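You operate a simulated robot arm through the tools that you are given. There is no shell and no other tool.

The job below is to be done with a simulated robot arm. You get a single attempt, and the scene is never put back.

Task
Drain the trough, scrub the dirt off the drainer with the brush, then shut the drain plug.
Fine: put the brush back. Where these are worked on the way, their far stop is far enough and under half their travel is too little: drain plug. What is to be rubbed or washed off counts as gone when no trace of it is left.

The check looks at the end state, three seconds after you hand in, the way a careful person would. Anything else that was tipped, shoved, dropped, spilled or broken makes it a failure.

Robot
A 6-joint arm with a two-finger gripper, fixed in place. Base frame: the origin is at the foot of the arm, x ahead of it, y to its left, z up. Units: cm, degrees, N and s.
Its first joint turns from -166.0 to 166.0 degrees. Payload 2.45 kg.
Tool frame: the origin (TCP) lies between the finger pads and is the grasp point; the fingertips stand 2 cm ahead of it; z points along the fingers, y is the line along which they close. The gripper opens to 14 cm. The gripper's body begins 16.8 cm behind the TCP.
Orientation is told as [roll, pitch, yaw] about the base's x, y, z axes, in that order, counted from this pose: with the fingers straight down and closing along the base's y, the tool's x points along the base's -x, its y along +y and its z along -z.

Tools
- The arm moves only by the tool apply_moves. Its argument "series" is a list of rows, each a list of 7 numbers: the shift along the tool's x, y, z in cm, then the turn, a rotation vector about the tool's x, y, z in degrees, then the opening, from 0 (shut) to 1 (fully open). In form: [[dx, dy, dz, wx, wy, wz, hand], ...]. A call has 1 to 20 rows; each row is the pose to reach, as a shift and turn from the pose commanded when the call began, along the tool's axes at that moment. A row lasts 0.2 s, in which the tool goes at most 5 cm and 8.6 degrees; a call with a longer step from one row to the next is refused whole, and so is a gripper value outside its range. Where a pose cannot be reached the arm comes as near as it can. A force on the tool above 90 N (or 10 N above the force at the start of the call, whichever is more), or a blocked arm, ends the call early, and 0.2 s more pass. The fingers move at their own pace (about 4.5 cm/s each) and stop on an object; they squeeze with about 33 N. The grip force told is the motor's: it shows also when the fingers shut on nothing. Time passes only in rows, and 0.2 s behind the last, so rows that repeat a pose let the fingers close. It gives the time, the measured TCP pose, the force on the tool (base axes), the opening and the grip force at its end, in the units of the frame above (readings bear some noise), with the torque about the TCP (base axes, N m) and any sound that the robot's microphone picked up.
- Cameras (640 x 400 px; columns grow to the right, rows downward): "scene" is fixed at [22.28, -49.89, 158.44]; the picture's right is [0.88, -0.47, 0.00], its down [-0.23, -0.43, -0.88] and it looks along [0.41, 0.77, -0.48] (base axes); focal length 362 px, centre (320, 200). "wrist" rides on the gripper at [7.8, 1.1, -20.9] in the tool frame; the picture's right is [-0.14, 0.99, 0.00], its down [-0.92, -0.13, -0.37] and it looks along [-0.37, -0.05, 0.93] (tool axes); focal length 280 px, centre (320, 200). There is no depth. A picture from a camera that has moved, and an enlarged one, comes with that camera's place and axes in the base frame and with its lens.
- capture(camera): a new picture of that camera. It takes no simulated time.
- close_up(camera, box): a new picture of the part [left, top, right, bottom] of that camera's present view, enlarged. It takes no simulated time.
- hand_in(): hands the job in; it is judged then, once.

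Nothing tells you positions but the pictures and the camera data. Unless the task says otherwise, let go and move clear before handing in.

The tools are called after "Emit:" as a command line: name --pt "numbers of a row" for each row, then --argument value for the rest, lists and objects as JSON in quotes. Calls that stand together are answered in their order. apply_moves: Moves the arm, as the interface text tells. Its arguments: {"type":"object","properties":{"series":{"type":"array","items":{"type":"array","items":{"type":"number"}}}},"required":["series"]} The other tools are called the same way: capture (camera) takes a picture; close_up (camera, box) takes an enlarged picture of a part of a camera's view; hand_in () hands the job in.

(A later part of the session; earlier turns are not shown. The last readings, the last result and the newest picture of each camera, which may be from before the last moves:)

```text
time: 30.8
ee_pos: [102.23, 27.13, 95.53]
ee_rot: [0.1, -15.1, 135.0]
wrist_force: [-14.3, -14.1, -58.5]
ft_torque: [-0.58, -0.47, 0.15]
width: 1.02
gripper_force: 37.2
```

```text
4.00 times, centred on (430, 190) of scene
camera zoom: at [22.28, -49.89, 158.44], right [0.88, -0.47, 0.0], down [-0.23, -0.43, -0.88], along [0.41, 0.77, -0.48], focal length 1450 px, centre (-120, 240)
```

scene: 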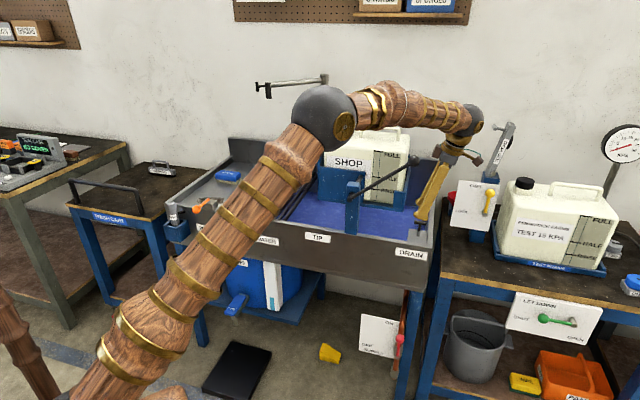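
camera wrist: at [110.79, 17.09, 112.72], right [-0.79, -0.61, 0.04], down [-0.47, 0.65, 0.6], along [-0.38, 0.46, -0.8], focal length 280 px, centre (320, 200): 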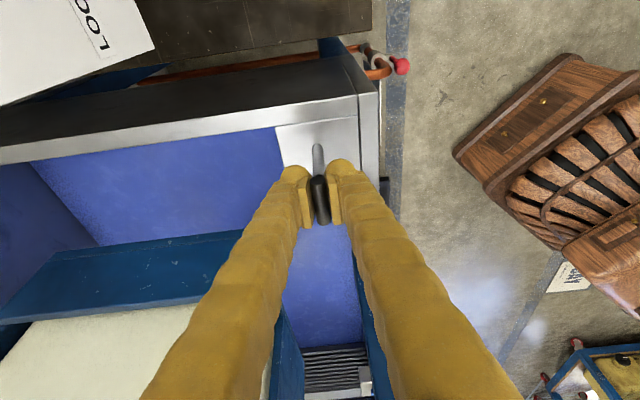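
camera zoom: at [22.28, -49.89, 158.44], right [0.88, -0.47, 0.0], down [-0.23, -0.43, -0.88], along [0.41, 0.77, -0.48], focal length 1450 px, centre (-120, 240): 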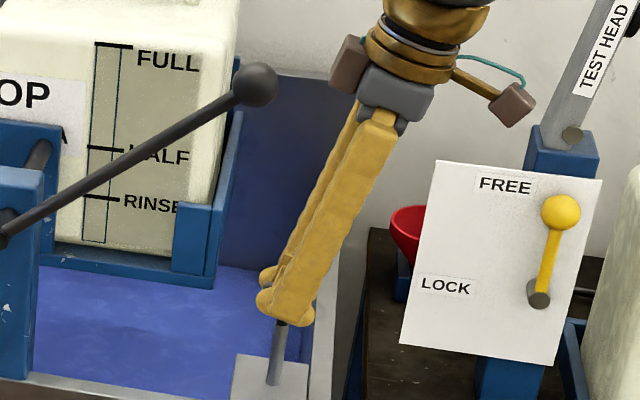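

The force rose to about 58 N, so the plug is at its upper stop after roughly 4 cm. I'll ease off a little, open the fingers and see whether it stays up.

Emit:
apply_moves --pt "0.06 0 0.24 0 0 0 0" --pt "0.08 0 0.3 0 0 0 0" --pt "0.08 0 0.3 0 0 0 0.1" --pt "0.08 0 0.3 0 0 0 0.25" --pt "0.08 0 0.3 0 0 0 0.4" --pt "0.08 0 0.3 0 0 0 0.4" --pt "0.08 0 0.3 0 0 0 0.4"

Emit:
close_up --camera "scene" --box '[360, 140, 500, 240]'

Emit:
capture --camera "wrist"

Emit:
capture --camera "scene"

```text
time: 32.4
ee_pos: [102.28, 27.02, 95.46]
ee_rot: [0.0, -15.1, 135.0]
wrist_force: [0.3, -0.8, -0.4]
ft_torque: [-0.03, 0.02, 0.0]
width: 5.59
gripper_force: 0.1
```

```text
4.00 times, centred on (430, 190) of scene
camera zoom: at [22.28, -49.89, 158.44], right [0.88, -0.47, 0.0], down [-0.23, -0.43, -0.88], along [0.41, 0.77, -0.48], focal length 1450 px, centre (-120, 240)
```

zoom: 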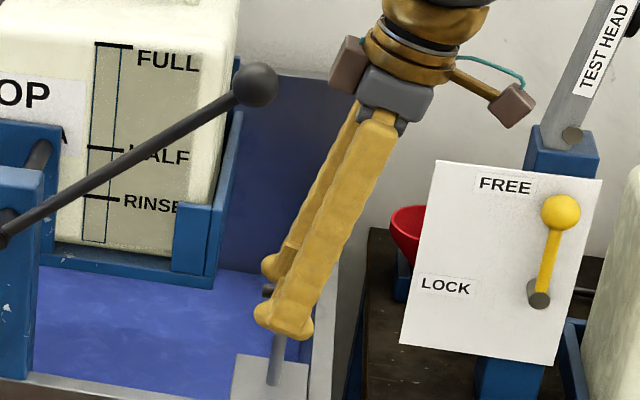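

```text
taken
camera wrist: at [110.75, 17.08, 113.51], right [-0.79, -0.61, 0.03], down [-0.47, 0.65, 0.6], along [-0.38, 0.46, -0.8], focal length 280 px, centre (320, 200)
```

wrist: 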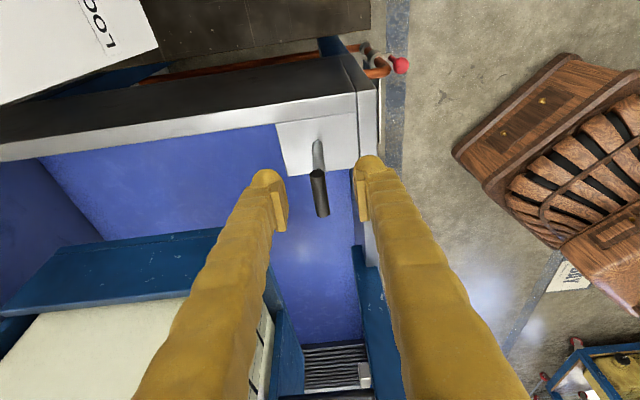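

```text
taken
```

scene: 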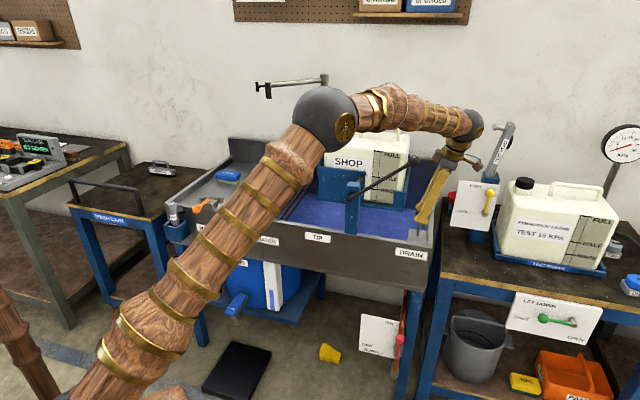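

The plug stays up on its own. I'll rise straight off it and look at whether the water is going down.

Emit:
apply_moves --pt "-0.5 0 -2 0 0 0 0.4" --pt "-1.7 0 -6.5 0 0 0 0.4" --pt "-2.9 0 -11 0 0 0 0.4" --pt "-4.1 0 -15.5 0 0 0 0.4" --pt "-5.3 0 -20 0 0 0 0.4" --pt "-6.5 0 -24.5 0 0 0 0.4" --pt "-7.5 0 -28 0 0 0 0.4" --pt "-7.5 0 -28 0 0 0 0.4"

Emit:
capture --camera "scene"

Emit:
close_up --camera "scene" --box '[220, 190, 460, 340]'

Emit:
capture --camera "wrist"

```text
time: 34.2
ee_pos: [102.43, 27.04, 124.52]
ee_rot: [-0.2, -15.1, 135.0]
wrist_force: [-0.2, -0.3, -0.4]
ft_torque: [0.0, 0.0, 0.0]
width: 5.62
gripper_force: 0.1
```

```text
taken
```

scene: 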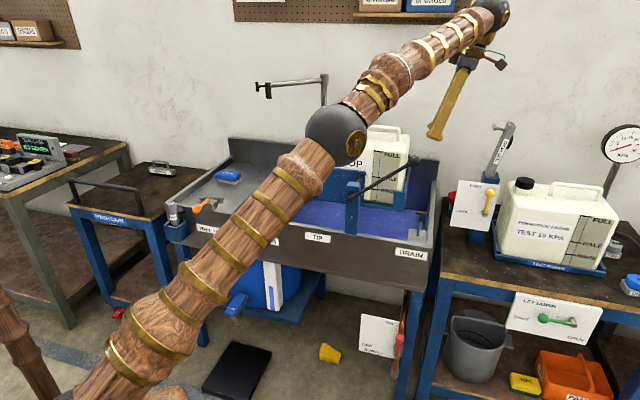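

```text
2.67 times, centred on (340, 265) of scene
camera zoom: at [22.28, -49.89, 158.44], right [0.88, -0.47, 0.0], down [-0.23, -0.43, -0.88], along [0.41, 0.77, -0.48], focal length 967 px, centre (267, 27)
```

zoom: 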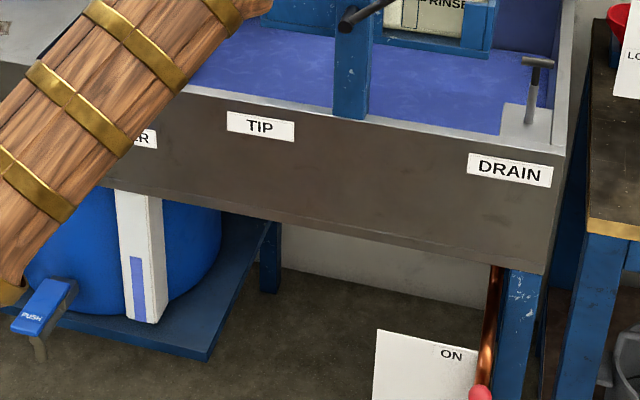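

```text
taken
camera wrist: at [110.74, 16.99, 142.53], right [-0.79, -0.61, 0.03], down [-0.47, 0.65, 0.59], along [-0.38, 0.46, -0.8], focal length 280 px, centre (320, 200)
```

wrist: 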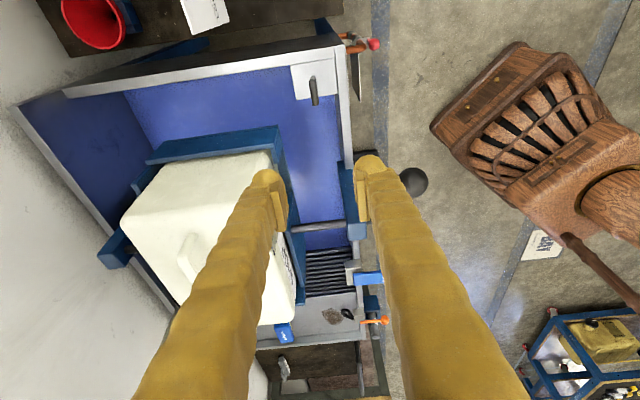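

The water is draining, and the level in the settling tank's sight gauge has risen. I'll retreat toward the front while straightening the tool, and keep an eye on that gauge.

Emit:
apply_moves --pt "0 4 0 0 2.5 0 0.5" --pt "0 8 0 0 5 0 0.6" --pt "0 12 0 0 7.5 0 0.7" --pt "0 16 0 0 10 0 0.75" --pt "0 20 0 0 12.5 0 0.75" --pt "0 24 0 0 15 0 0.75" --pt "0 24 0 0 15 0 0.75"

Emit:
close_up --camera "scene" --box '[220, 190, 460, 340]'

```text
time: 35.8
ee_pos: [85.29, 9.96, 124.28]
ee_rot: [0.0, -0.1, 135.0]
wrist_force: [-0.1, 0.1, 0.3]
ft_torque: [0.0, 0.0, 0.02]
width: 10.5
gripper_force: 0.0
```

```text
2.67 times, centred on (340, 265) of scene
camera zoom: at [22.28, -49.89, 158.44], right [0.88, -0.47, 0.0], down [-0.23, -0.43, -0.88], along [0.41, 0.77, -0.48], focal length 967 px, centre (267, 27)
```

zoom: 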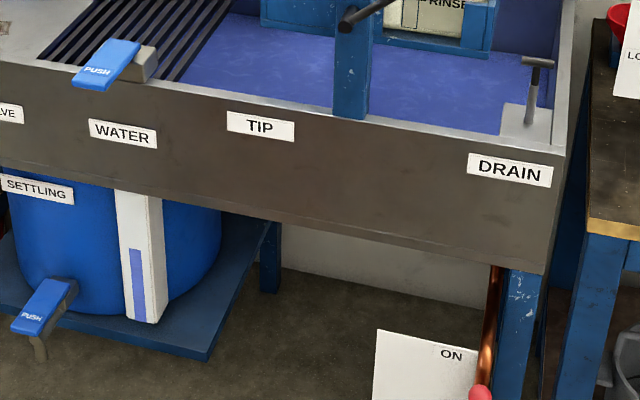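

The gauge is still rising. I'll wait near the plug for a moment to see whether it levels off below the top.

Emit:
apply_moves --pt "0 0 0 0 0 0 0.75" --pt "0 0 0 0 0 0 0.75" --pt "0 0 0 0 0 0 0.75" --pt "0 0 0 0 0 0 0.75"

Emit:
close_up --camera "scene" --box '[220, 190, 460, 340]'

Emit:
close_up --camera "scene" --box '[230, 235, 310, 320]'

```text
time: 36.8
ee_pos: [85.28, 9.86, 124.33]
ee_rot: [-0.1, 0.1, 135.0]
wrist_force: [0.8, 0.0, -0.6]
ft_torque: [-0.01, -0.06, -0.01]
width: 10.53
gripper_force: 0.1
```

```text
2.67 times, centred on (340, 265) of scene
camera zoom: at [22.28, -49.89, 158.44], right [0.88, -0.47, 0.0], down [-0.23, -0.43, -0.88], along [0.41, 0.77, -0.48], focal length 967 px, centre (267, 27)
```

zoom: 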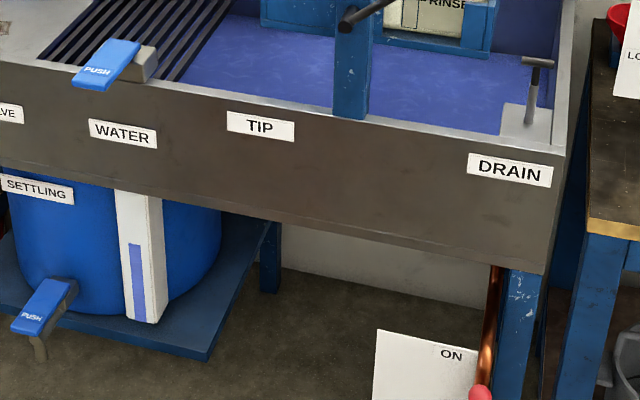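

```text
4.71 times, centred on (270, 278) of scene
camera zoom: at [22.28, -49.89, 158.44], right [0.88, -0.47, 0.0], down [-0.23, -0.43, -0.88], along [0.41, 0.77, -0.48], focal length 1706 px, centre (555, -165)
```

zoom: 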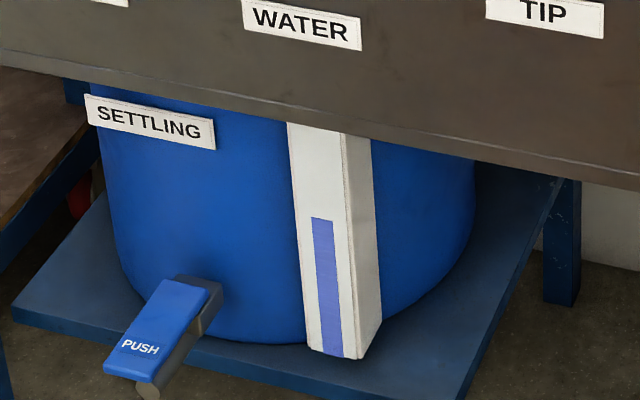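

Emit:
apply_moves --pt "0 0 0 0 0 0 0.75" --pt "0 0 0 0 0 0 0.75" --pt "0 0 0 0 0 0 0.75" --pt "0 0 0 0 0 0 0.75" --pt "0 0 0 0 0 0 0.75" --pt "0 0 0 0 0 0 0.75" --pt "0 0 0 0 0 0 0.75" --pt "0 0 0 0 0 0 0.75" --pt "0 0 0 0 0 0 0.75" --pt "0 0 0 0 0 0 0.75"

Emit:
close_up --camera "scene" --box '[220, 190, 460, 340]'

Emit:
close_up --camera "scene" --box '[280, 150, 460, 250]'

```text
time: 39.0
ee_pos: [85.35, 9.91, 124.35]
ee_rot: [0.0, 0.0, 135.0]
wrist_force: [0.6, -0.7, -0.3]
ft_torque: [-0.02, 0.01, 0.0]
width: 10.48
gripper_force: 0.1
```

```text
2.67 times, centred on (340, 265) of scene
camera zoom: at [22.28, -49.89, 158.44], right [0.88, -0.47, 0.0], down [-0.23, -0.43, -0.88], along [0.41, 0.77, -0.48], focal length 967 px, centre (267, 27)
```

zoom: 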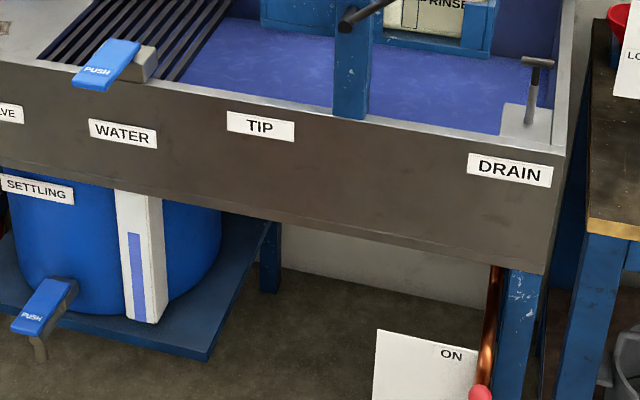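

```text
3.56 times, centred on (370, 200) of scene
camera zoom: at [22.28, -49.89, 158.44], right [0.88, -0.47, 0.0], down [-0.23, -0.43, -0.88], along [0.41, 0.77, -0.48], focal length 1289 px, centre (142, 200)
```

zoom: 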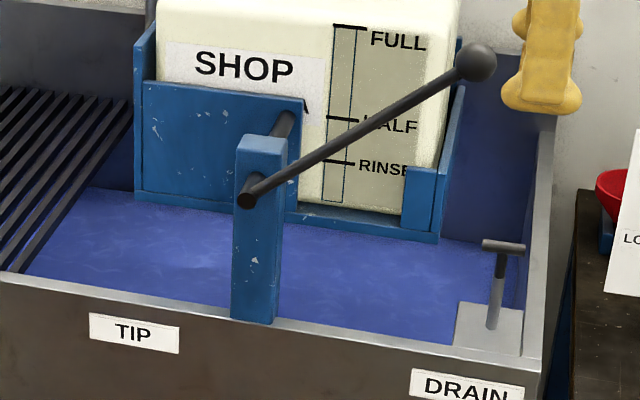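

Emit:
close_up --camera "scene" --box '[380, 190, 440, 240]'

Emit:
close_up --camera "scene" --box '[230, 235, 310, 320]'

Emit:
close_up --camera "wrist" --box '[160, 20, 480, 220]'

```text
8.00 times, centred on (410, 215) of scene
camera zoom: at [22.28, -49.89, 158.44], right [0.88, -0.47, 0.0], down [-0.23, -0.43, -0.88], along [0.41, 0.77, -0.48], focal length 2900 px, centre (-400, 80)
```

zoom: 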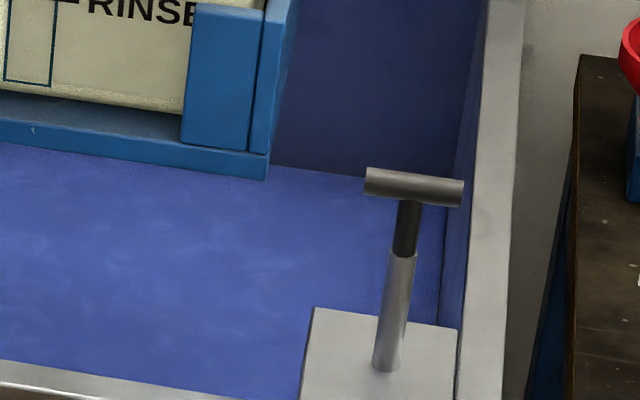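

```text
4.71 times, centred on (270, 278) of scene
camera zoom: at [22.28, -49.89, 158.44], right [0.88, -0.47, 0.0], down [-0.23, -0.43, -0.88], along [0.41, 0.77, -0.48], focal length 1706 px, centre (555, -165)
```

zoom: 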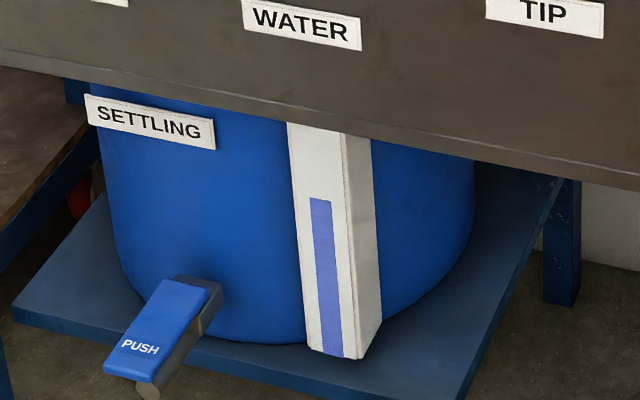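

```text
2.00 times, centred on (320, 120) of wrist
camera zoom: at [90.11, 3.64, 145.18], right [-0.8, -0.6, 0.0], down [-0.56, 0.74, 0.37], along [-0.22, 0.3, -0.93], focal length 561 px, centre (320, 360)
```

zoom: 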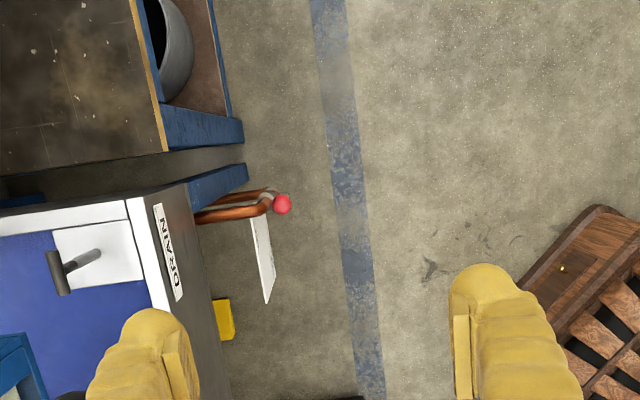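

The trough level has dropped about 3 cm, and its floor seems to be close below. I'll wait a bit more and compare.

Emit:
apply_moves --pt "0 0 0 0 0 0 0.75" --pt "0 0 0 0 0 0 0.75" --pt "0 0 0 0 0 0 0.75" --pt "0 0 0 0 0 0 0.75" --pt "0 0 0 0 0 0 0.75" --pt "0 0 0 0 0 0 0.75" --pt "0 0 0 0 0 0 0.75" --pt "0 0 0 0 0 0 0.75" --pt "0 0 0 0 0 0 0.75" --pt "0 0 0 0 0 0 0.75"

Emit:
close_up --camera "scene" --box '[380, 190, 440, 240]'

Emit:
close_up --camera "scene" --box '[230, 235, 310, 320]'

Emit:
close_up --camera "scene" --box '[220, 150, 460, 300]'

```text
time: 41.2
ee_pos: [85.39, 10.05, 124.32]
ee_rot: [-0.1, 0.0, 135.0]
wrist_force: [0.2, -0.3, 0.2]
ft_torque: [0.02, -0.03, 0.04]
width: 10.5
gripper_force: 0.0
```

```text
8.00 times, centred on (410, 215) of scene
camera zoom: at [22.28, -49.89, 158.44], right [0.88, -0.47, 0.0], down [-0.23, -0.43, -0.88], along [0.41, 0.77, -0.48], focal length 2900 px, centre (-400, 80)
```

zoom: 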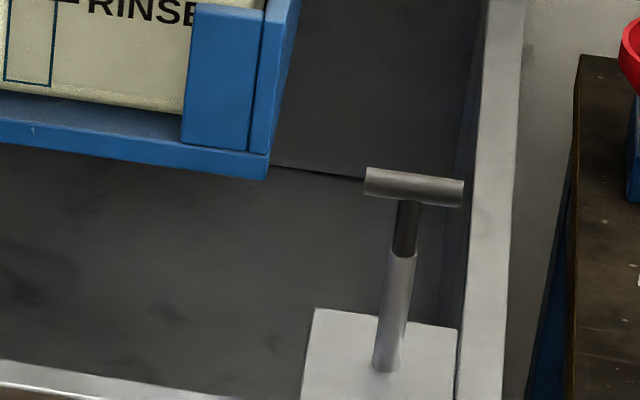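

```text
4.71 times, centred on (270, 278) of scene
camera zoom: at [22.28, -49.89, 158.44], right [0.88, -0.47, 0.0], down [-0.23, -0.43, -0.88], along [0.41, 0.77, -0.48], focal length 1706 px, centre (555, -165)
```

zoom: 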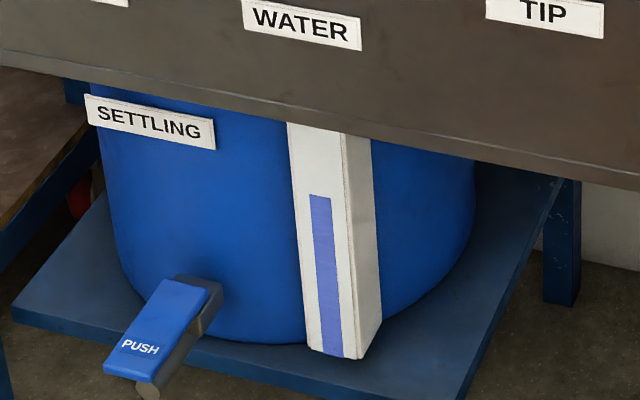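

```text
2.67 times, centred on (340, 225) of scene
camera zoom: at [22.28, -49.89, 158.44], right [0.88, -0.47, 0.0], down [-0.23, -0.43, -0.88], along [0.41, 0.77, -0.48], focal length 967 px, centre (267, 133)
```

zoom: 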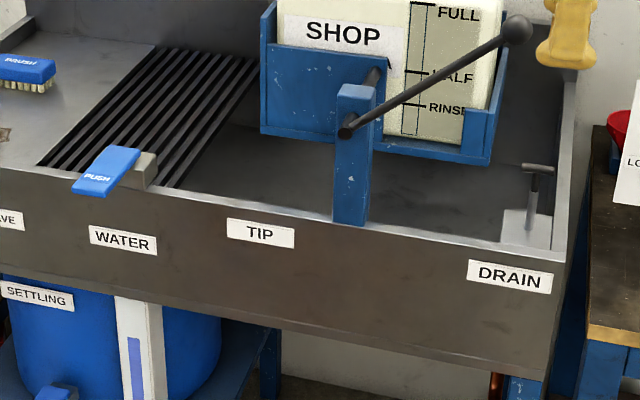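

The trough is empty and the tank did not overflow. Now I'll cross over to the drainer side at height, keeping the fingers turned to close across the brush's width.

Emit:
apply_moves --pt "-4.6 0 0 0 0 0 0.75" --pt "-9.2 0 0 0 0 0 0.75" --pt "-13.9 0 0 0 0 0 0.75" --pt "-18.6 0 0 0 0 0 0.75" --pt "-23.3 0 0 0 0 0 0.75" --pt "-28 0 0 0 0 0 0.75" --pt "-32.7 0 0 0 0 0 0.75" --pt "-37.4 0 0 0 0 0 0.75" --pt "-42.1 -0.5 0 0 0 0 0.75" --pt "-46.8 -1.2 0 0 0 0 0.75" --pt "-51.5 -2 0 0 0 0 0.75" --pt "-56.2 -3 0 0 0 0 0.75" --pt "-60.9 -4 0.5 0 0 0 0.75" --pt "-65.6 -5 1 0 0 0 0.75" --pt "-70.3 -6 2 0 0 0 0.75" --pt "-75 -7 3 0 0 0 0.75" --pt "-79.6 -7.6 4 0 0 0 0.75" --pt "-84.2 -7.6 5 0 0 0 0.75" --pt "-88.8 -7.6 6 0 0 0 0.75"

```text
time: 45.2
ee_pos: [27.74, 78.16, 118.59]
ee_rot: [-0.2, -0.1, 135.1]
wrist_force: [-0.3, 0.9, 0.0]
ft_torque: [-0.01, 0.02, 0.01]
width: 10.53
gripper_force: 0.0
```

Emit:
apply_moves --pt "0 -4.2 1.7 0 0 0 0.75" --pt "0 -8.4 3.4 0 0 0 0.75" --pt "0 -12.7 5.1 0 0 0 0.75" --pt "0 -16.9 6.8 0 0 0 0.75" --pt "0 -21.1 8.6 0 0 0 0.75" --pt "0 -25.4 10.4 0 0 0 0.75" --pt "0 -29.6 12.2 0 0 0 0.75" --pt "0 -33.8 14 0 0 0 0.75" --pt "0 -38 16 0 0 0 0.75" --pt "0 -39.3 19.5 0 0 0 0.75" --pt "0 -40.5 22.5 0 0 0 0.75" --pt "0 -40.5 22.5 0 0 0 0.75"

Emit:
capture --camera "wrist"

Emit:
capture --camera "scene"

```text
time: 47.8
ee_pos: [56.59, 107.01, 95.98]
ee_rot: [-0.1, 0.0, 135.1]
wrist_force: [-0.2, 0.7, 0.1]
ft_torque: [0.02, -0.01, 0.01]
width: 10.51
gripper_force: 0.0
```

```text
taken
camera wrist: at [61.35, 100.61, 116.79], right [-0.8, -0.6, 0.0], down [-0.56, 0.74, 0.37], along [-0.22, 0.3, -0.93], focal length 280 px, centre (320, 200)
```

wrist: 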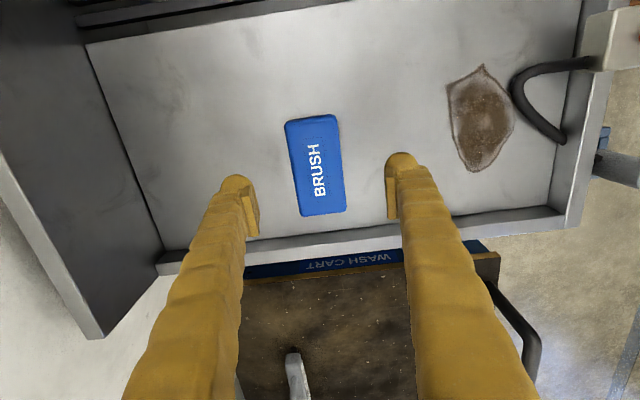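

```text
taken
```

scene: 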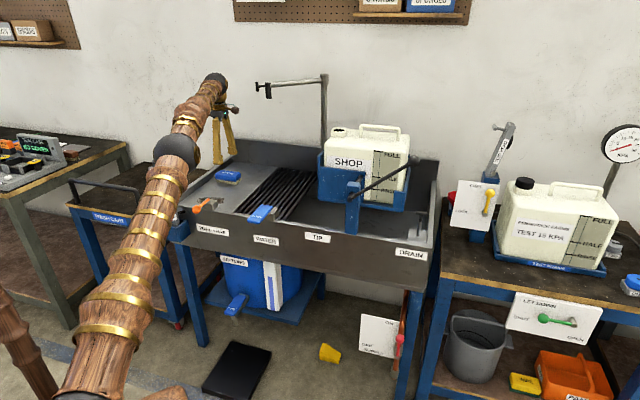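

The brush is centred between the fingers at about n=115.8 and u=-35.4, and it lies square to them. I'll descend slowly to its body.

Emit:
apply_moves --pt "0.1 -0.1 3 0 0 0 0.75" --pt "0.1 -0.2 6 0 0 0 0.75" --pt "0.1 -0.2 8 0 0 0 0.75" --pt "0.1 -0.2 8 0 0 0 0.75"

Emit:
capture --camera "wrist"

Emit:
close_up --camera "scene" --box '[180, 130, 280, 210]'

```text
time: 48.8
ee_pos: [56.74, 107.1, 88.12]
ee_rot: [-0.2, -0.1, 135.0]
wrist_force: [0.7, -0.4, -1.0]
ft_torque: [0.0, 0.01, -0.02]
width: 10.5
gripper_force: 0.0
```

```text
taken
camera wrist: at [61.59, 100.7, 108.85], right [-0.8, -0.6, 0.0], down [-0.56, 0.74, 0.37], along [-0.22, 0.3, -0.93], focal length 280 px, centre (320, 200)
```

wrist: 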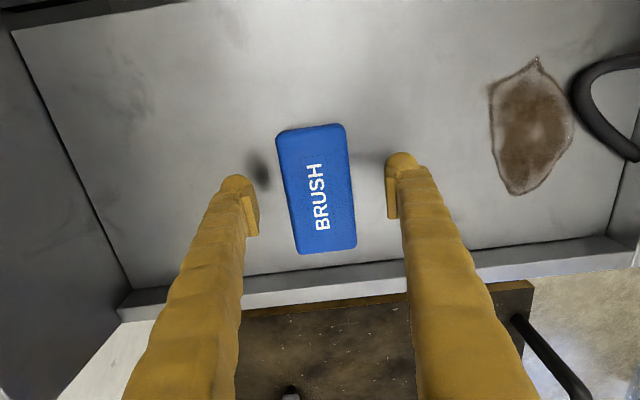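

```text
5.00 times, centred on (230, 170) of scene
camera zoom: at [22.28, -49.89, 158.44], right [0.88, -0.47, 0.0], down [-0.23, -0.43, -0.88], along [0.41, 0.77, -0.48], focal length 1812 px, centre (770, 350)
```

zoom: 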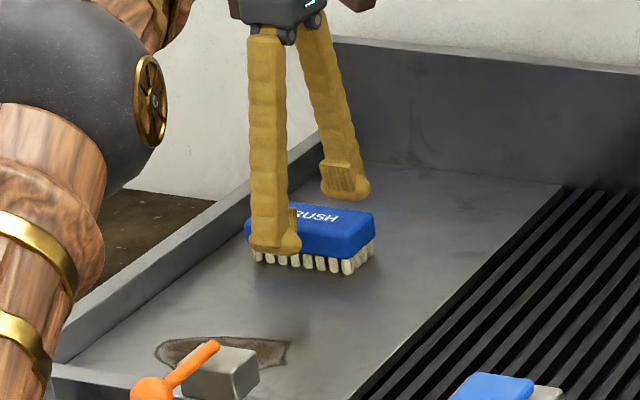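

Emit:
apply_moves --pt "0 0 0.5 0 0 0 0.75" --pt "0 0 1 0 0 0 0.75" --pt "0 0 1 0 0 0 0.75"

Emit:
close_up --camera "wrist" --box '[200, 100, 440, 260]'

Emit:
close_up --camera "scene" --box '[200, 150, 260, 195]'

```text
time: 49.6
ee_pos: [56.78, 107.01, 87.04]
ee_rot: [0.0, -0.1, 135.0]
wrist_force: [0.2, -0.2, -0.3]
ft_torque: [0.02, -0.01, 0.0]
width: 10.5
gripper_force: 0.0
```

```text
2.50 times, centred on (320, 180) of wrist
camera zoom: at [61.59, 100.67, 107.84], right [-0.8, -0.6, 0.0], down [-0.56, 0.74, 0.37], along [-0.22, 0.3, -0.93], focal length 701 px, centre (320, 250)
```

zoom: 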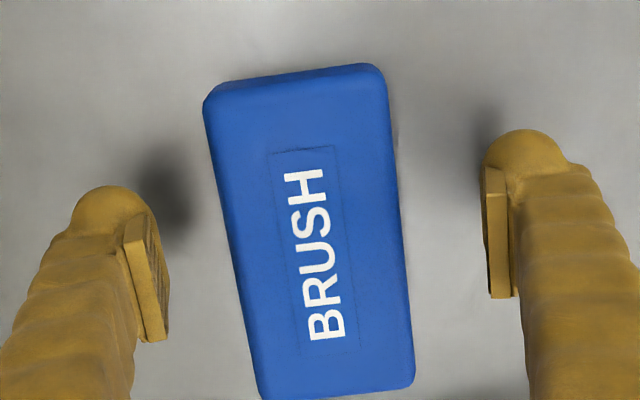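

```text
8.89 times, centred on (230, 172) of scene
camera zoom: at [22.28, -49.89, 158.44], right [0.88, -0.47, 0.0], down [-0.23, -0.43, -0.88], along [0.41, 0.77, -0.48], focal length 3222 px, centre (1120, 444)
```

zoom: 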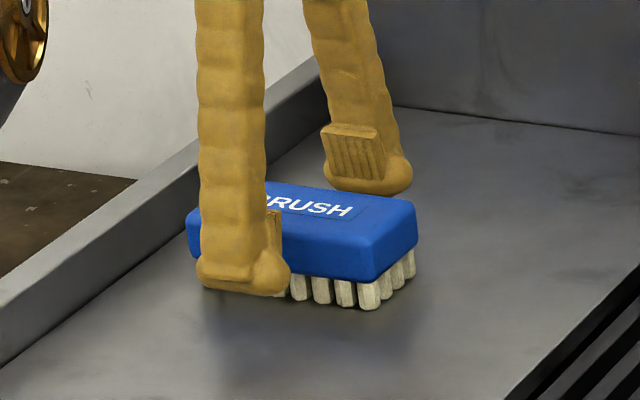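

The fingers straddle the brush well and are still about 2 cm above the board. I'll lower another 0.9 cm, centre and close.

Emit:
apply_moves --pt "0 -0.1 0.5 0 0 0 0.75" --pt "0 -0.2 0.9 0 0 0 0.75" --pt "0 -0.2 0.9 0 0 0 0.6" --pt "0 -0.2 0.9 0 0 0 0.45" --pt "0 -0.2 0.9 0 0 0 0.3" --pt "0 -0.2 0.9 0 0 0 0.2" --pt "0 -0.2 0.9 0 0 0 0.1" --pt "0 -0.2 0.9 0 0 0 0.0" --pt "0 -0.2 0.9 0 0 0 0.0"

Emit:
close_up --camera "wrist" --box '[200, 100, 440, 260]'

Emit:
close_up --camera "scene" --box '[200, 150, 260, 195]'

```text
time: 51.6
ee_pos: [57.02, 107.28, 86.17]
ee_rot: [0.0, 0.0, 134.9]
wrist_force: [-0.7, -0.1, 0.0]
ft_torque: [0.01, 0.01, 0.03]
width: 5.52
gripper_force: 33.2
```

```text
2.50 times, centred on (320, 180) of wrist
camera zoom: at [61.72, 100.79, 106.92], right [-0.8, -0.6, 0.0], down [-0.56, 0.74, 0.37], along [-0.22, 0.3, -0.93], focal length 701 px, centre (320, 250)
```

zoom: 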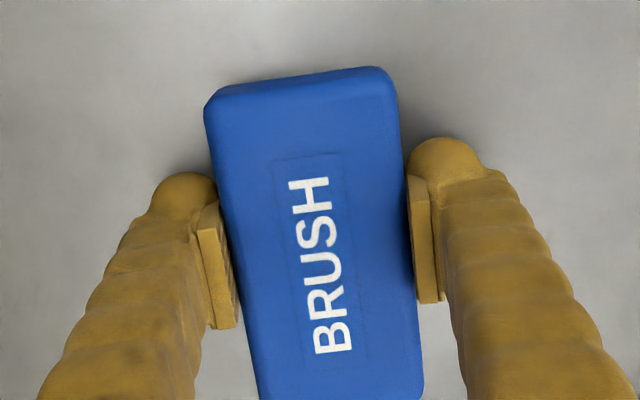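

```text
8.89 times, centred on (230, 172) of scene
camera zoom: at [22.28, -49.89, 158.44], right [0.88, -0.47, 0.0], down [-0.23, -0.43, -0.88], along [0.41, 0.77, -0.48], focal length 3222 px, centre (1120, 444)
```

zoom: 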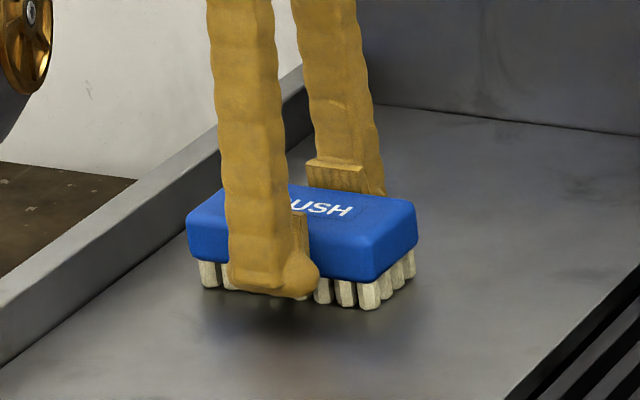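

The brush is held with an opening of 5.5 cm, at its home of u=-35.5, n=116.2. I'll lift it a little and check that it hangs straight.

Emit:
apply_moves --pt "0 0 -1 0 0 0 0" --pt "0 0 -2.5 0 0 0 0" --pt "0 0 -4.5 0 0 0 0" --pt "0 0 -4.5 0 0 0 0"

Emit:
capture --camera "wrist"

Emit:
close_up --camera "scene" --box '[180, 130, 280, 210]'

```text
time: 52.6
ee_pos: [56.99, 107.15, 90.67]
ee_rot: [-0.1, 0.0, 135.1]
wrist_force: [-0.1, 0.1, -0.1]
ft_torque: [0.03, -0.01, 0.01]
width: 0.0
gripper_force: 28.7
```

```text
taken
camera wrist: at [61.68, 100.77, 111.45], right [-0.8, -0.6, 0.0], down [-0.56, 0.74, 0.37], along [-0.22, 0.3, -0.93], focal length 280 px, centre (320, 200)
```

wrist: 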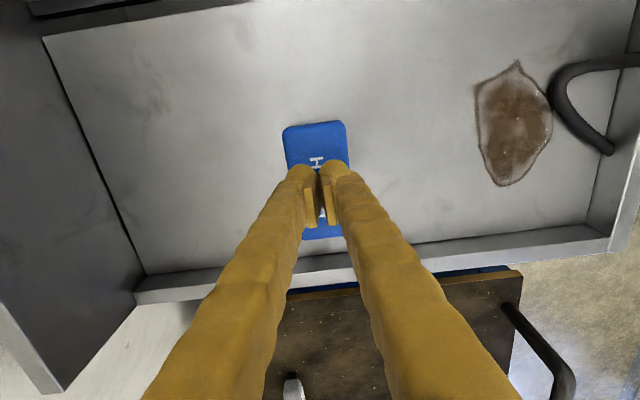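

```text
5.00 times, centred on (230, 170) of scene
camera zoom: at [22.28, -49.89, 158.44], right [0.88, -0.47, 0.0], down [-0.23, -0.43, -0.88], along [0.41, 0.77, -0.48], focal length 1812 px, centre (770, 350)
```

zoom: 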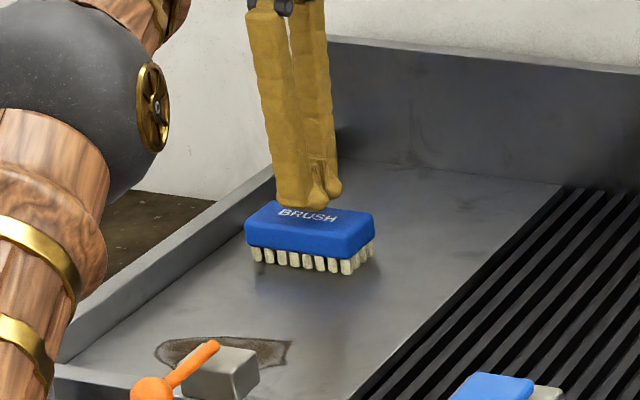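

The fingers slipped off the brush's rounded top edge and it stayed on the board, so I need to grip lower. I'll open, and first find the board's height by a light touch beside the brush.

Emit:
apply_moves --pt "0 0 -2 0 0 0 0" --pt "0 4.5 -2 0 0 0 0" --pt "0 9 -2 0 0 0 0" --pt "0 9 -2 0 0 0 0"

Emit:
capture --camera "wrist"

Emit:
close_up --camera "scene" --box '[200, 150, 260, 195]'

```text
time: 53.6
ee_pos: [50.54, 100.69, 92.67]
ee_rot: [-0.1, 0.0, 135.0]
wrist_force: [-0.4, 0.3, -0.5]
ft_torque: [0.0, -0.01, 0.02]
width: 0.0
gripper_force: 29.2
```

```text
taken
camera wrist: at [55.31, 94.31, 113.44], right [-0.8, -0.6, 0.0], down [-0.56, 0.74, 0.37], along [-0.22, 0.3, -0.93], focal length 280 px, centre (320, 200)
```

wrist: 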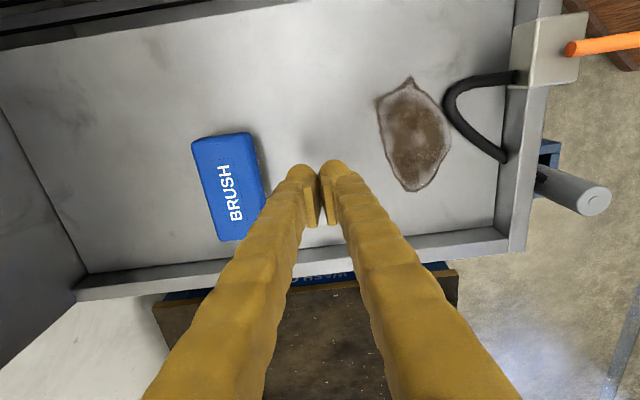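

```text
8.89 times, centred on (230, 172) of scene
camera zoom: at [22.28, -49.89, 158.44], right [0.88, -0.47, 0.0], down [-0.23, -0.43, -0.88], along [0.41, 0.77, -0.48], focal length 3222 px, centre (1120, 444)
```

zoom: 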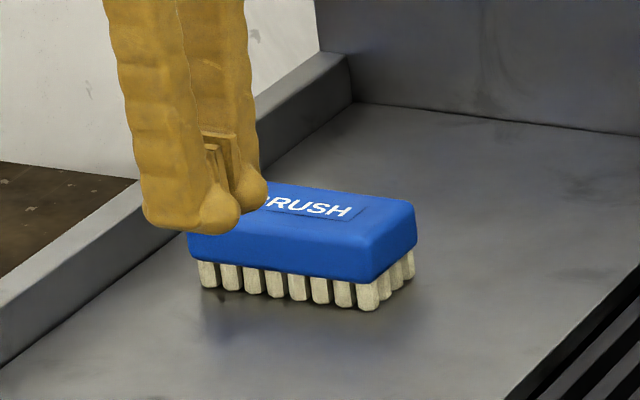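

Emit:
apply_moves --pt "0 0 3.5 0 0 0 0" --pt "0 0 6 0 0 0 0" --pt "0 0 6.8 0 0 0 0" --pt "0 0 6.8 0 0 0 0"

Emit:
close_up --camera "scene" --box '[200, 150, 260, 195]'

```text
time: 54.6
ee_pos: [50.6, 100.69, 85.9]
ee_rot: [-0.1, -0.1, 135.0]
wrist_force: [-0.3, -0.1, -0.6]
ft_torque: [0.02, 0.01, -0.03]
width: 0.0
gripper_force: 29.4
```

```text
8.89 times, centred on (230, 172) of scene
camera zoom: at [22.28, -49.89, 158.44], right [0.88, -0.47, 0.0], down [-0.23, -0.43, -0.88], along [0.41, 0.77, -0.48], focal length 3222 px, centre (1120, 444)
```

zoom: 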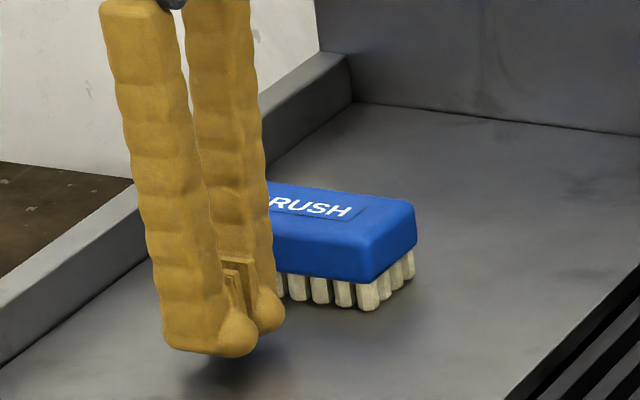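

Emit:
apply_moves --pt "0 0 0.25 0 0 0 0" --pt "0 0 0.5 0 0 0 0" --pt "0 0 0.5 0 0 0 0"

```text
time: 55.4
ee_pos: [50.55, 100.7, 85.26]
ee_rot: [-0.1, 0.0, 135.0]
wrist_force: [-0.1, 0.4, -0.6]
ft_torque: [0.01, -0.05, -0.01]
width: 0.0
gripper_force: 29.4
```

Emit:
apply_moves --pt "0 0 0.25 0 0 0 0" --pt "0 0 0.5 0 0 0 0" --pt "0 0 0.5 0 0 0 0"

```text
time: 56.2
ee_pos: [50.63, 100.67, 84.89]
ee_rot: [-0.1, 0.0, 135.0]
wrist_force: [-3.9, -8.3, 18.0]
ft_torque: [-0.17, 0.11, -0.03]
width: 0.0
gripper_force: 29.9
```

Light contact shows the board is at about z=82.95, so my last grip was too high on the body. I'll go back over the brush, open, and grip about 0.8 cm lower.

Emit:
apply_moves --pt "0 0 -4 0 0 0 0" --pt "0 0 -8 0 0 0 0.2" --pt "0 -2 -10 0 0 0 0.4" --pt "0 -5.5 -10 0 0 0 0.6" --pt "0 -9 -10 0 0 0 0.65" --pt "0 -9 -10 0 0 0 0.65" --pt "0 -9 -10 0 0 0 0.65"

Emit:
close_up --camera "wrist" --box '[200, 80, 440, 240]'

```text
time: 57.8
ee_pos: [56.86, 107.25, 94.72]
ee_rot: [0.0, 0.1, 135.1]
wrist_force: [-1.0, 0.3, 1.0]
ft_torque: [-0.03, -0.03, 0.01]
width: 9.11
gripper_force: 0.1
```

```text
2.50 times, centred on (320, 160) of wrist
camera zoom: at [61.69, 100.9, 115.49], right [-0.8, -0.6, 0.0], down [-0.56, 0.74, 0.37], along [-0.22, 0.29, -0.93], focal length 701 px, centre (320, 300)
```

zoom: 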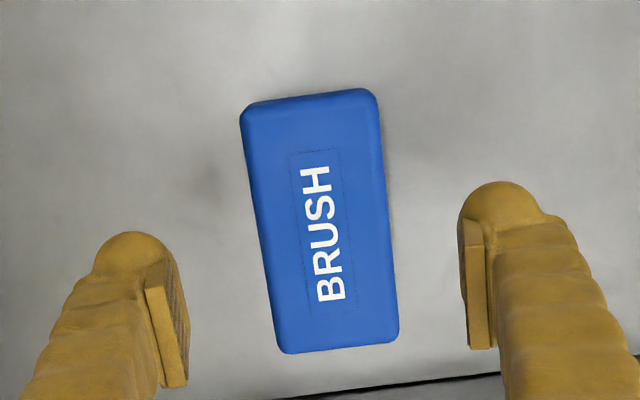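

Emit:
apply_moves --pt "0 0.1 4 0 0 0 0.65" --pt "-0.1 0.1 7.5 0 0 0 0.65" --pt "-0.1 0.1 8.8 0 0 0 0.65" --pt "-0.1 0.1 9.4 0 0 0 0.65" --pt "-0.1 0.1 9.4 0 0 0 0.65"

Emit:
close_up --camera "scene" --box '[200, 150, 260, 195]'

Emit:
close_up --camera "wrist" --box '[200, 100, 440, 260]'

```text
time: 59.0
ee_pos: [56.8, 107.11, 85.45]
ee_rot: [-0.2, 0.0, 135.1]
wrist_force: [0.0, 0.3, 0.2]
ft_torque: [-0.01, -0.03, 0.0]
width: 9.11
gripper_force: 0.0
```

```text
8.89 times, centred on (230, 172) of scene
camera zoom: at [22.28, -49.89, 158.44], right [0.88, -0.47, 0.0], down [-0.23, -0.43, -0.88], along [0.41, 0.77, -0.48], focal length 3222 px, centre (1120, 444)
```

zoom: 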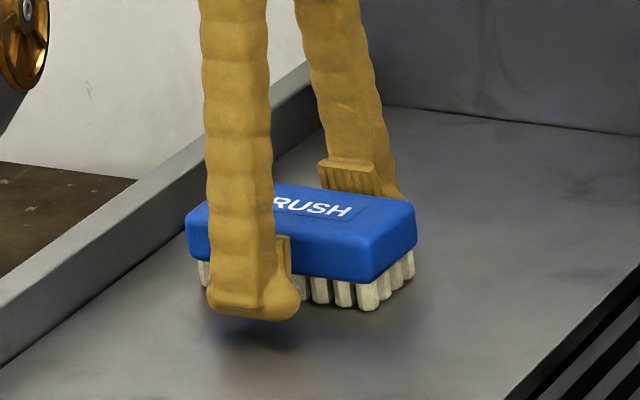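

```text
2.50 times, centred on (320, 180) of wrist
camera zoom: at [61.54, 100.79, 106.17], right [-0.8, -0.6, 0.0], down [-0.56, 0.74, 0.37], along [-0.22, 0.3, -0.93], focal length 701 px, centre (320, 250)
```

zoom: 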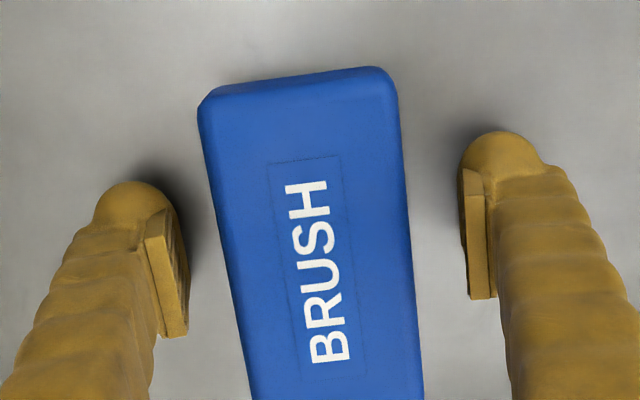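

Emit:
apply_moves --pt "0 -0.2 0.1 0 0 0 0.65" --pt "0 -0.2 0.1 0 0 0 0.5" --pt "0 -0.2 0.1 0 0 0 0.35" --pt "0 -0.2 0.1 0 0 0 0.2" --pt "0 -0.2 0.1 0 0 0 0" --pt "0 -0.2 0.1 0 0 0 0" --pt "0 -0.2 0.1 0 0 0 0" --pt "0 -0.2 0.1 0 0 0 0"

Emit:
close_up --camera "wrist" --box '[200, 100, 440, 260]'

```text
time: 60.8
ee_pos: [56.96, 107.27, 85.22]
ee_rot: [-0.1, 0.0, 135.0]
wrist_force: [-0.7, -0.5, -0.1]
ft_torque: [0.0, 0.02, 0.06]
width: 5.68
gripper_force: 33.2
```

```text
2.50 times, centred on (320, 180) of wrist
camera zoom: at [61.69, 100.92, 106.09], right [-0.8, -0.6, 0.0], down [-0.56, 0.74, 0.37], along [-0.22, 0.3, -0.93], focal length 701 px, centre (320, 250)
```

zoom: 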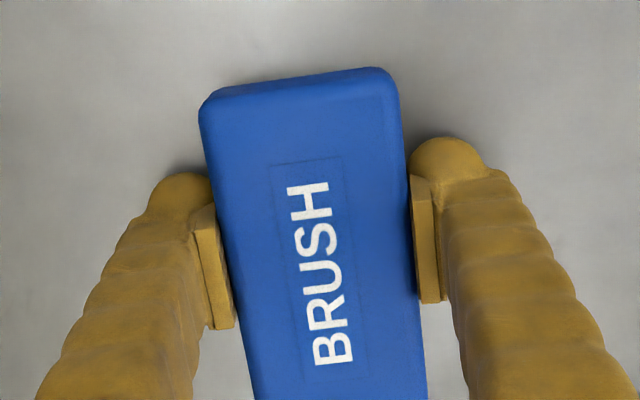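

The grip is fuller this time, with an opening of 5.68 cm. I'll lift slowly and check that the brush comes with it.

Emit:
apply_moves --pt "0 0 -0.2 0 0 0 0" --pt "0 0 -0.5 0 0 0 0" --pt "0 0 -0.9 0 0 0 0" --pt "0 0 -1.4 0 0 0 0" --pt "0 0 -2 0 0 0 0" --pt "0 0 -2 0 0 0 0"

Emit:
close_up --camera "scene" --box '[200, 150, 260, 195]'

Emit:
close_up --camera "wrist" --box '[200, 100, 440, 260]'

```text
time: 62.2
ee_pos: [56.91, 107.15, 87.31]
ee_rot: [-0.1, 0.0, 134.9]
wrist_force: [-0.5, 0.5, -1.6]
ft_torque: [-0.03, -0.03, 0.01]
width: 5.7
gripper_force: 32.7
```

```text
8.89 times, centred on (230, 172) of scene
camera zoom: at [22.28, -49.89, 158.44], right [0.88, -0.47, 0.0], down [-0.23, -0.43, -0.88], along [0.41, 0.77, -0.48], focal length 3222 px, centre (1120, 444)
```

zoom: 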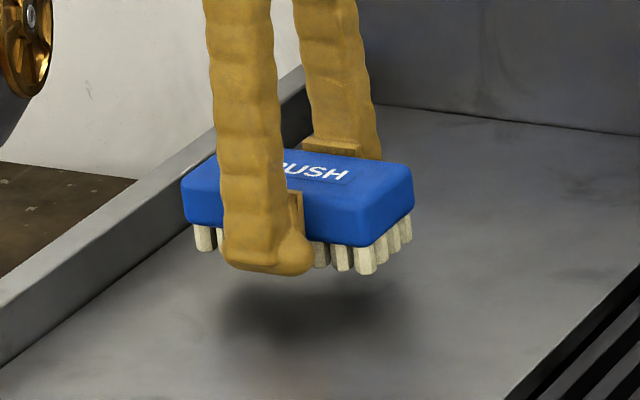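

```text
2.50 times, centred on (320, 180) of wrist
camera zoom: at [61.7, 100.9, 108.14], right [-0.8, -0.6, 0.0], down [-0.56, 0.74, 0.37], along [-0.22, 0.3, -0.93], focal length 701 px, centre (320, 250)
```

zoom: 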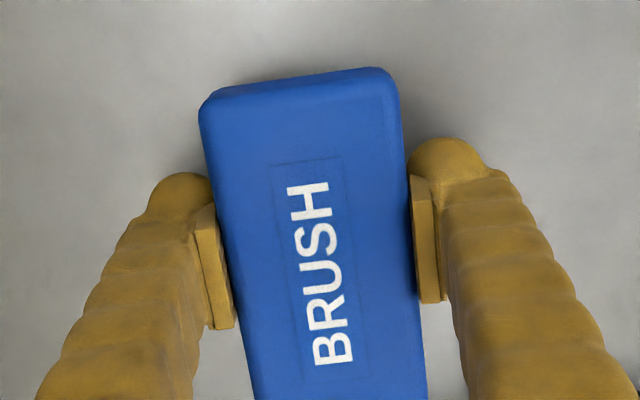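

The brush is in hand. I'll bring it just behind the dirt patch and look closely at the hose beside the patch before scrubbing.

Emit:
apply_moves --pt "0 1 -3 0 0 0 0" --pt "0 4.5 -4 0 0 0 0" --pt "0 8.5 -4 0 0 0 0" --pt "0 11 -4 0 0 0 0" --pt "0 11 -4 0 0 0 0"

Emit:
capture --camera "wrist"

Emit:
close_up --camera "wrist" --box '[340, 40, 580, 220]'

Emit:
close_up --camera "scene" --box '[180, 150, 260, 210]'

```text
time: 63.4
ee_pos: [49.14, 99.44, 91.3]
ee_rot: [-0.1, 0.1, 135.0]
wrist_force: [0.2, 0.0, -0.3]
ft_torque: [0.01, 0.01, 0.0]
width: 5.7
gripper_force: 33.2
```

```text
taken
camera wrist: at [53.95, 93.13, 112.07], right [-0.8, -0.6, 0.0], down [-0.56, 0.74, 0.37], along [-0.22, 0.3, -0.93], focal length 280 px, centre (320, 200)
```

wrist: 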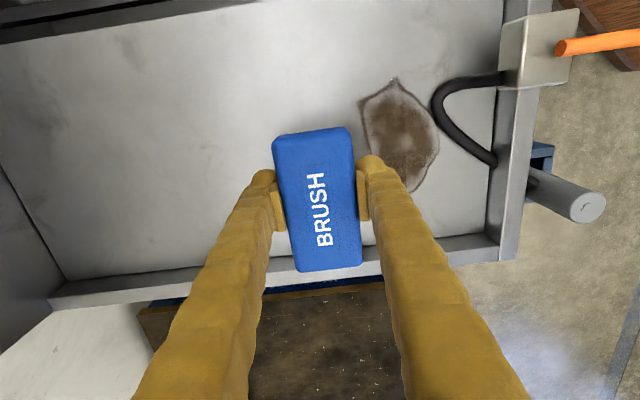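

```text
2.22 times, centred on (460, 130) of wrist
camera zoom: at [53.95, 93.13, 112.07], right [-0.8, -0.6, 0.0], down [-0.56, 0.74, 0.37], along [-0.22, 0.3, -0.93], focal length 623 px, centre (9, 356)
```

zoom: 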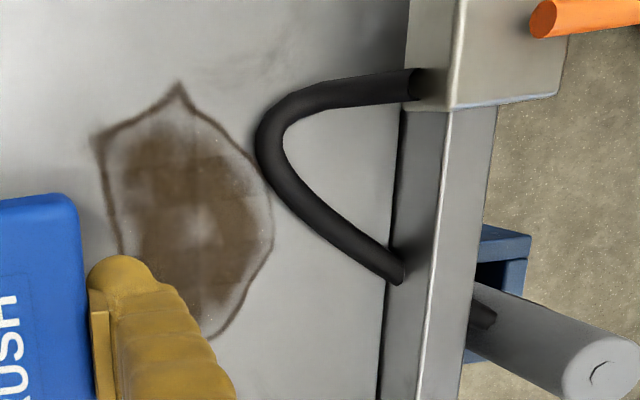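

```text
6.67 times, centred on (220, 180) of scene
camera zoom: at [22.28, -49.89, 158.44], right [0.88, -0.47, 0.0], down [-0.23, -0.43, -0.88], along [0.41, 0.77, -0.48], focal length 2417 px, centre (987, 333)
```

zoom: 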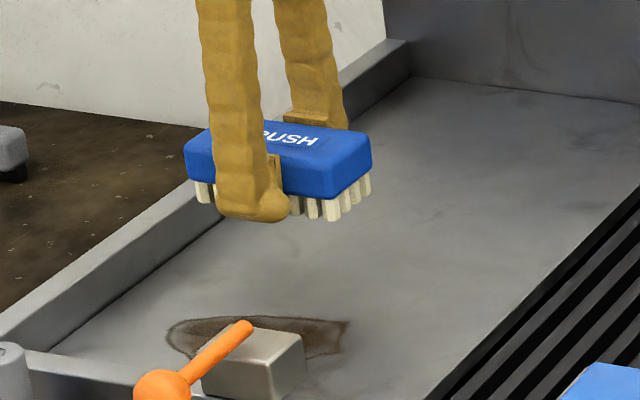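

The hose lies on the board right at the dirt's front edge, reaching about n=93.7 near u=-31. I'll turn the brush 90° so only its narrow end faces the hose and the fingers stay well away from it.

Emit:
apply_moves --pt "0 0 -1 0 0 8.2 0" --pt "0 0 -2 0 0 16.4 0" --pt "0 0 -2.5 0 0 24.6 0" --pt "0 0 -2.5 0 0 32.8 0" --pt "0 0 -2.5 0 0 41 0" --pt "0 0 -2.5 0 0 49.2 0" --pt "0 0 -2.5 0 0 57.4 0" --pt "0 0 -2.5 0 0 65.6 0" --pt "0 0 -2.5 0 0 73.8 0" --pt "0 0 -2.5 0 0 82 0" --pt "0 0 -2.5 0 0 90 0" --pt "0 0 -2.5 0 0 90 0"

Emit:
capture --camera "wrist"

Emit:
close_up --camera "scene" --box '[170, 120, 290, 220]'

```text
time: 66.0
ee_pos: [49.2, 99.52, 93.81]
ee_rot: [0.0, -0.1, 44.9]
wrist_force: [0.2, -0.5, -1.8]
ft_torque: [-0.02, 0.01, 0.01]
width: 5.7
gripper_force: 32.7
```

```text
taken
camera wrist: at [42.85, 94.68, 114.58], right [-0.6, 0.8, 0.0], down [0.74, 0.56, 0.37], along [0.29, 0.22, -0.93], focal length 280 px, centre (320, 200)
```

wrist: 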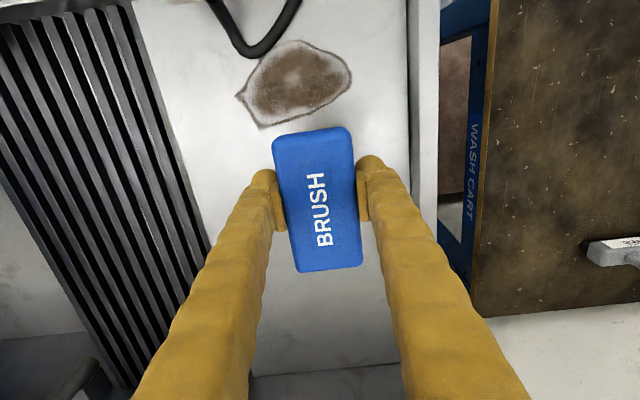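

```text
4.00 times, centred on (230, 170) of scene
camera zoom: at [22.28, -49.89, 158.44], right [0.88, -0.47, 0.0], down [-0.23, -0.43, -0.88], along [0.41, 0.77, -0.48], focal length 1450 px, centre (680, 320)
```

zoom: 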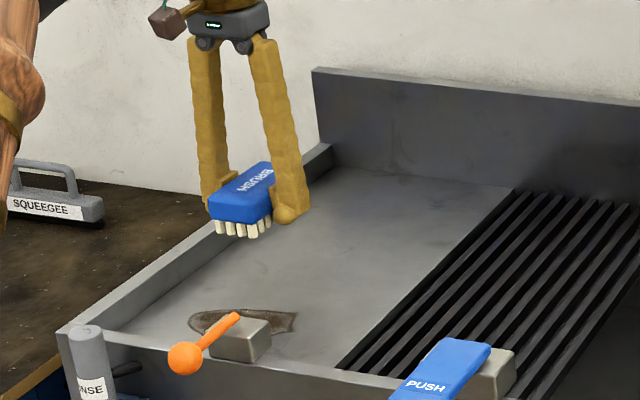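

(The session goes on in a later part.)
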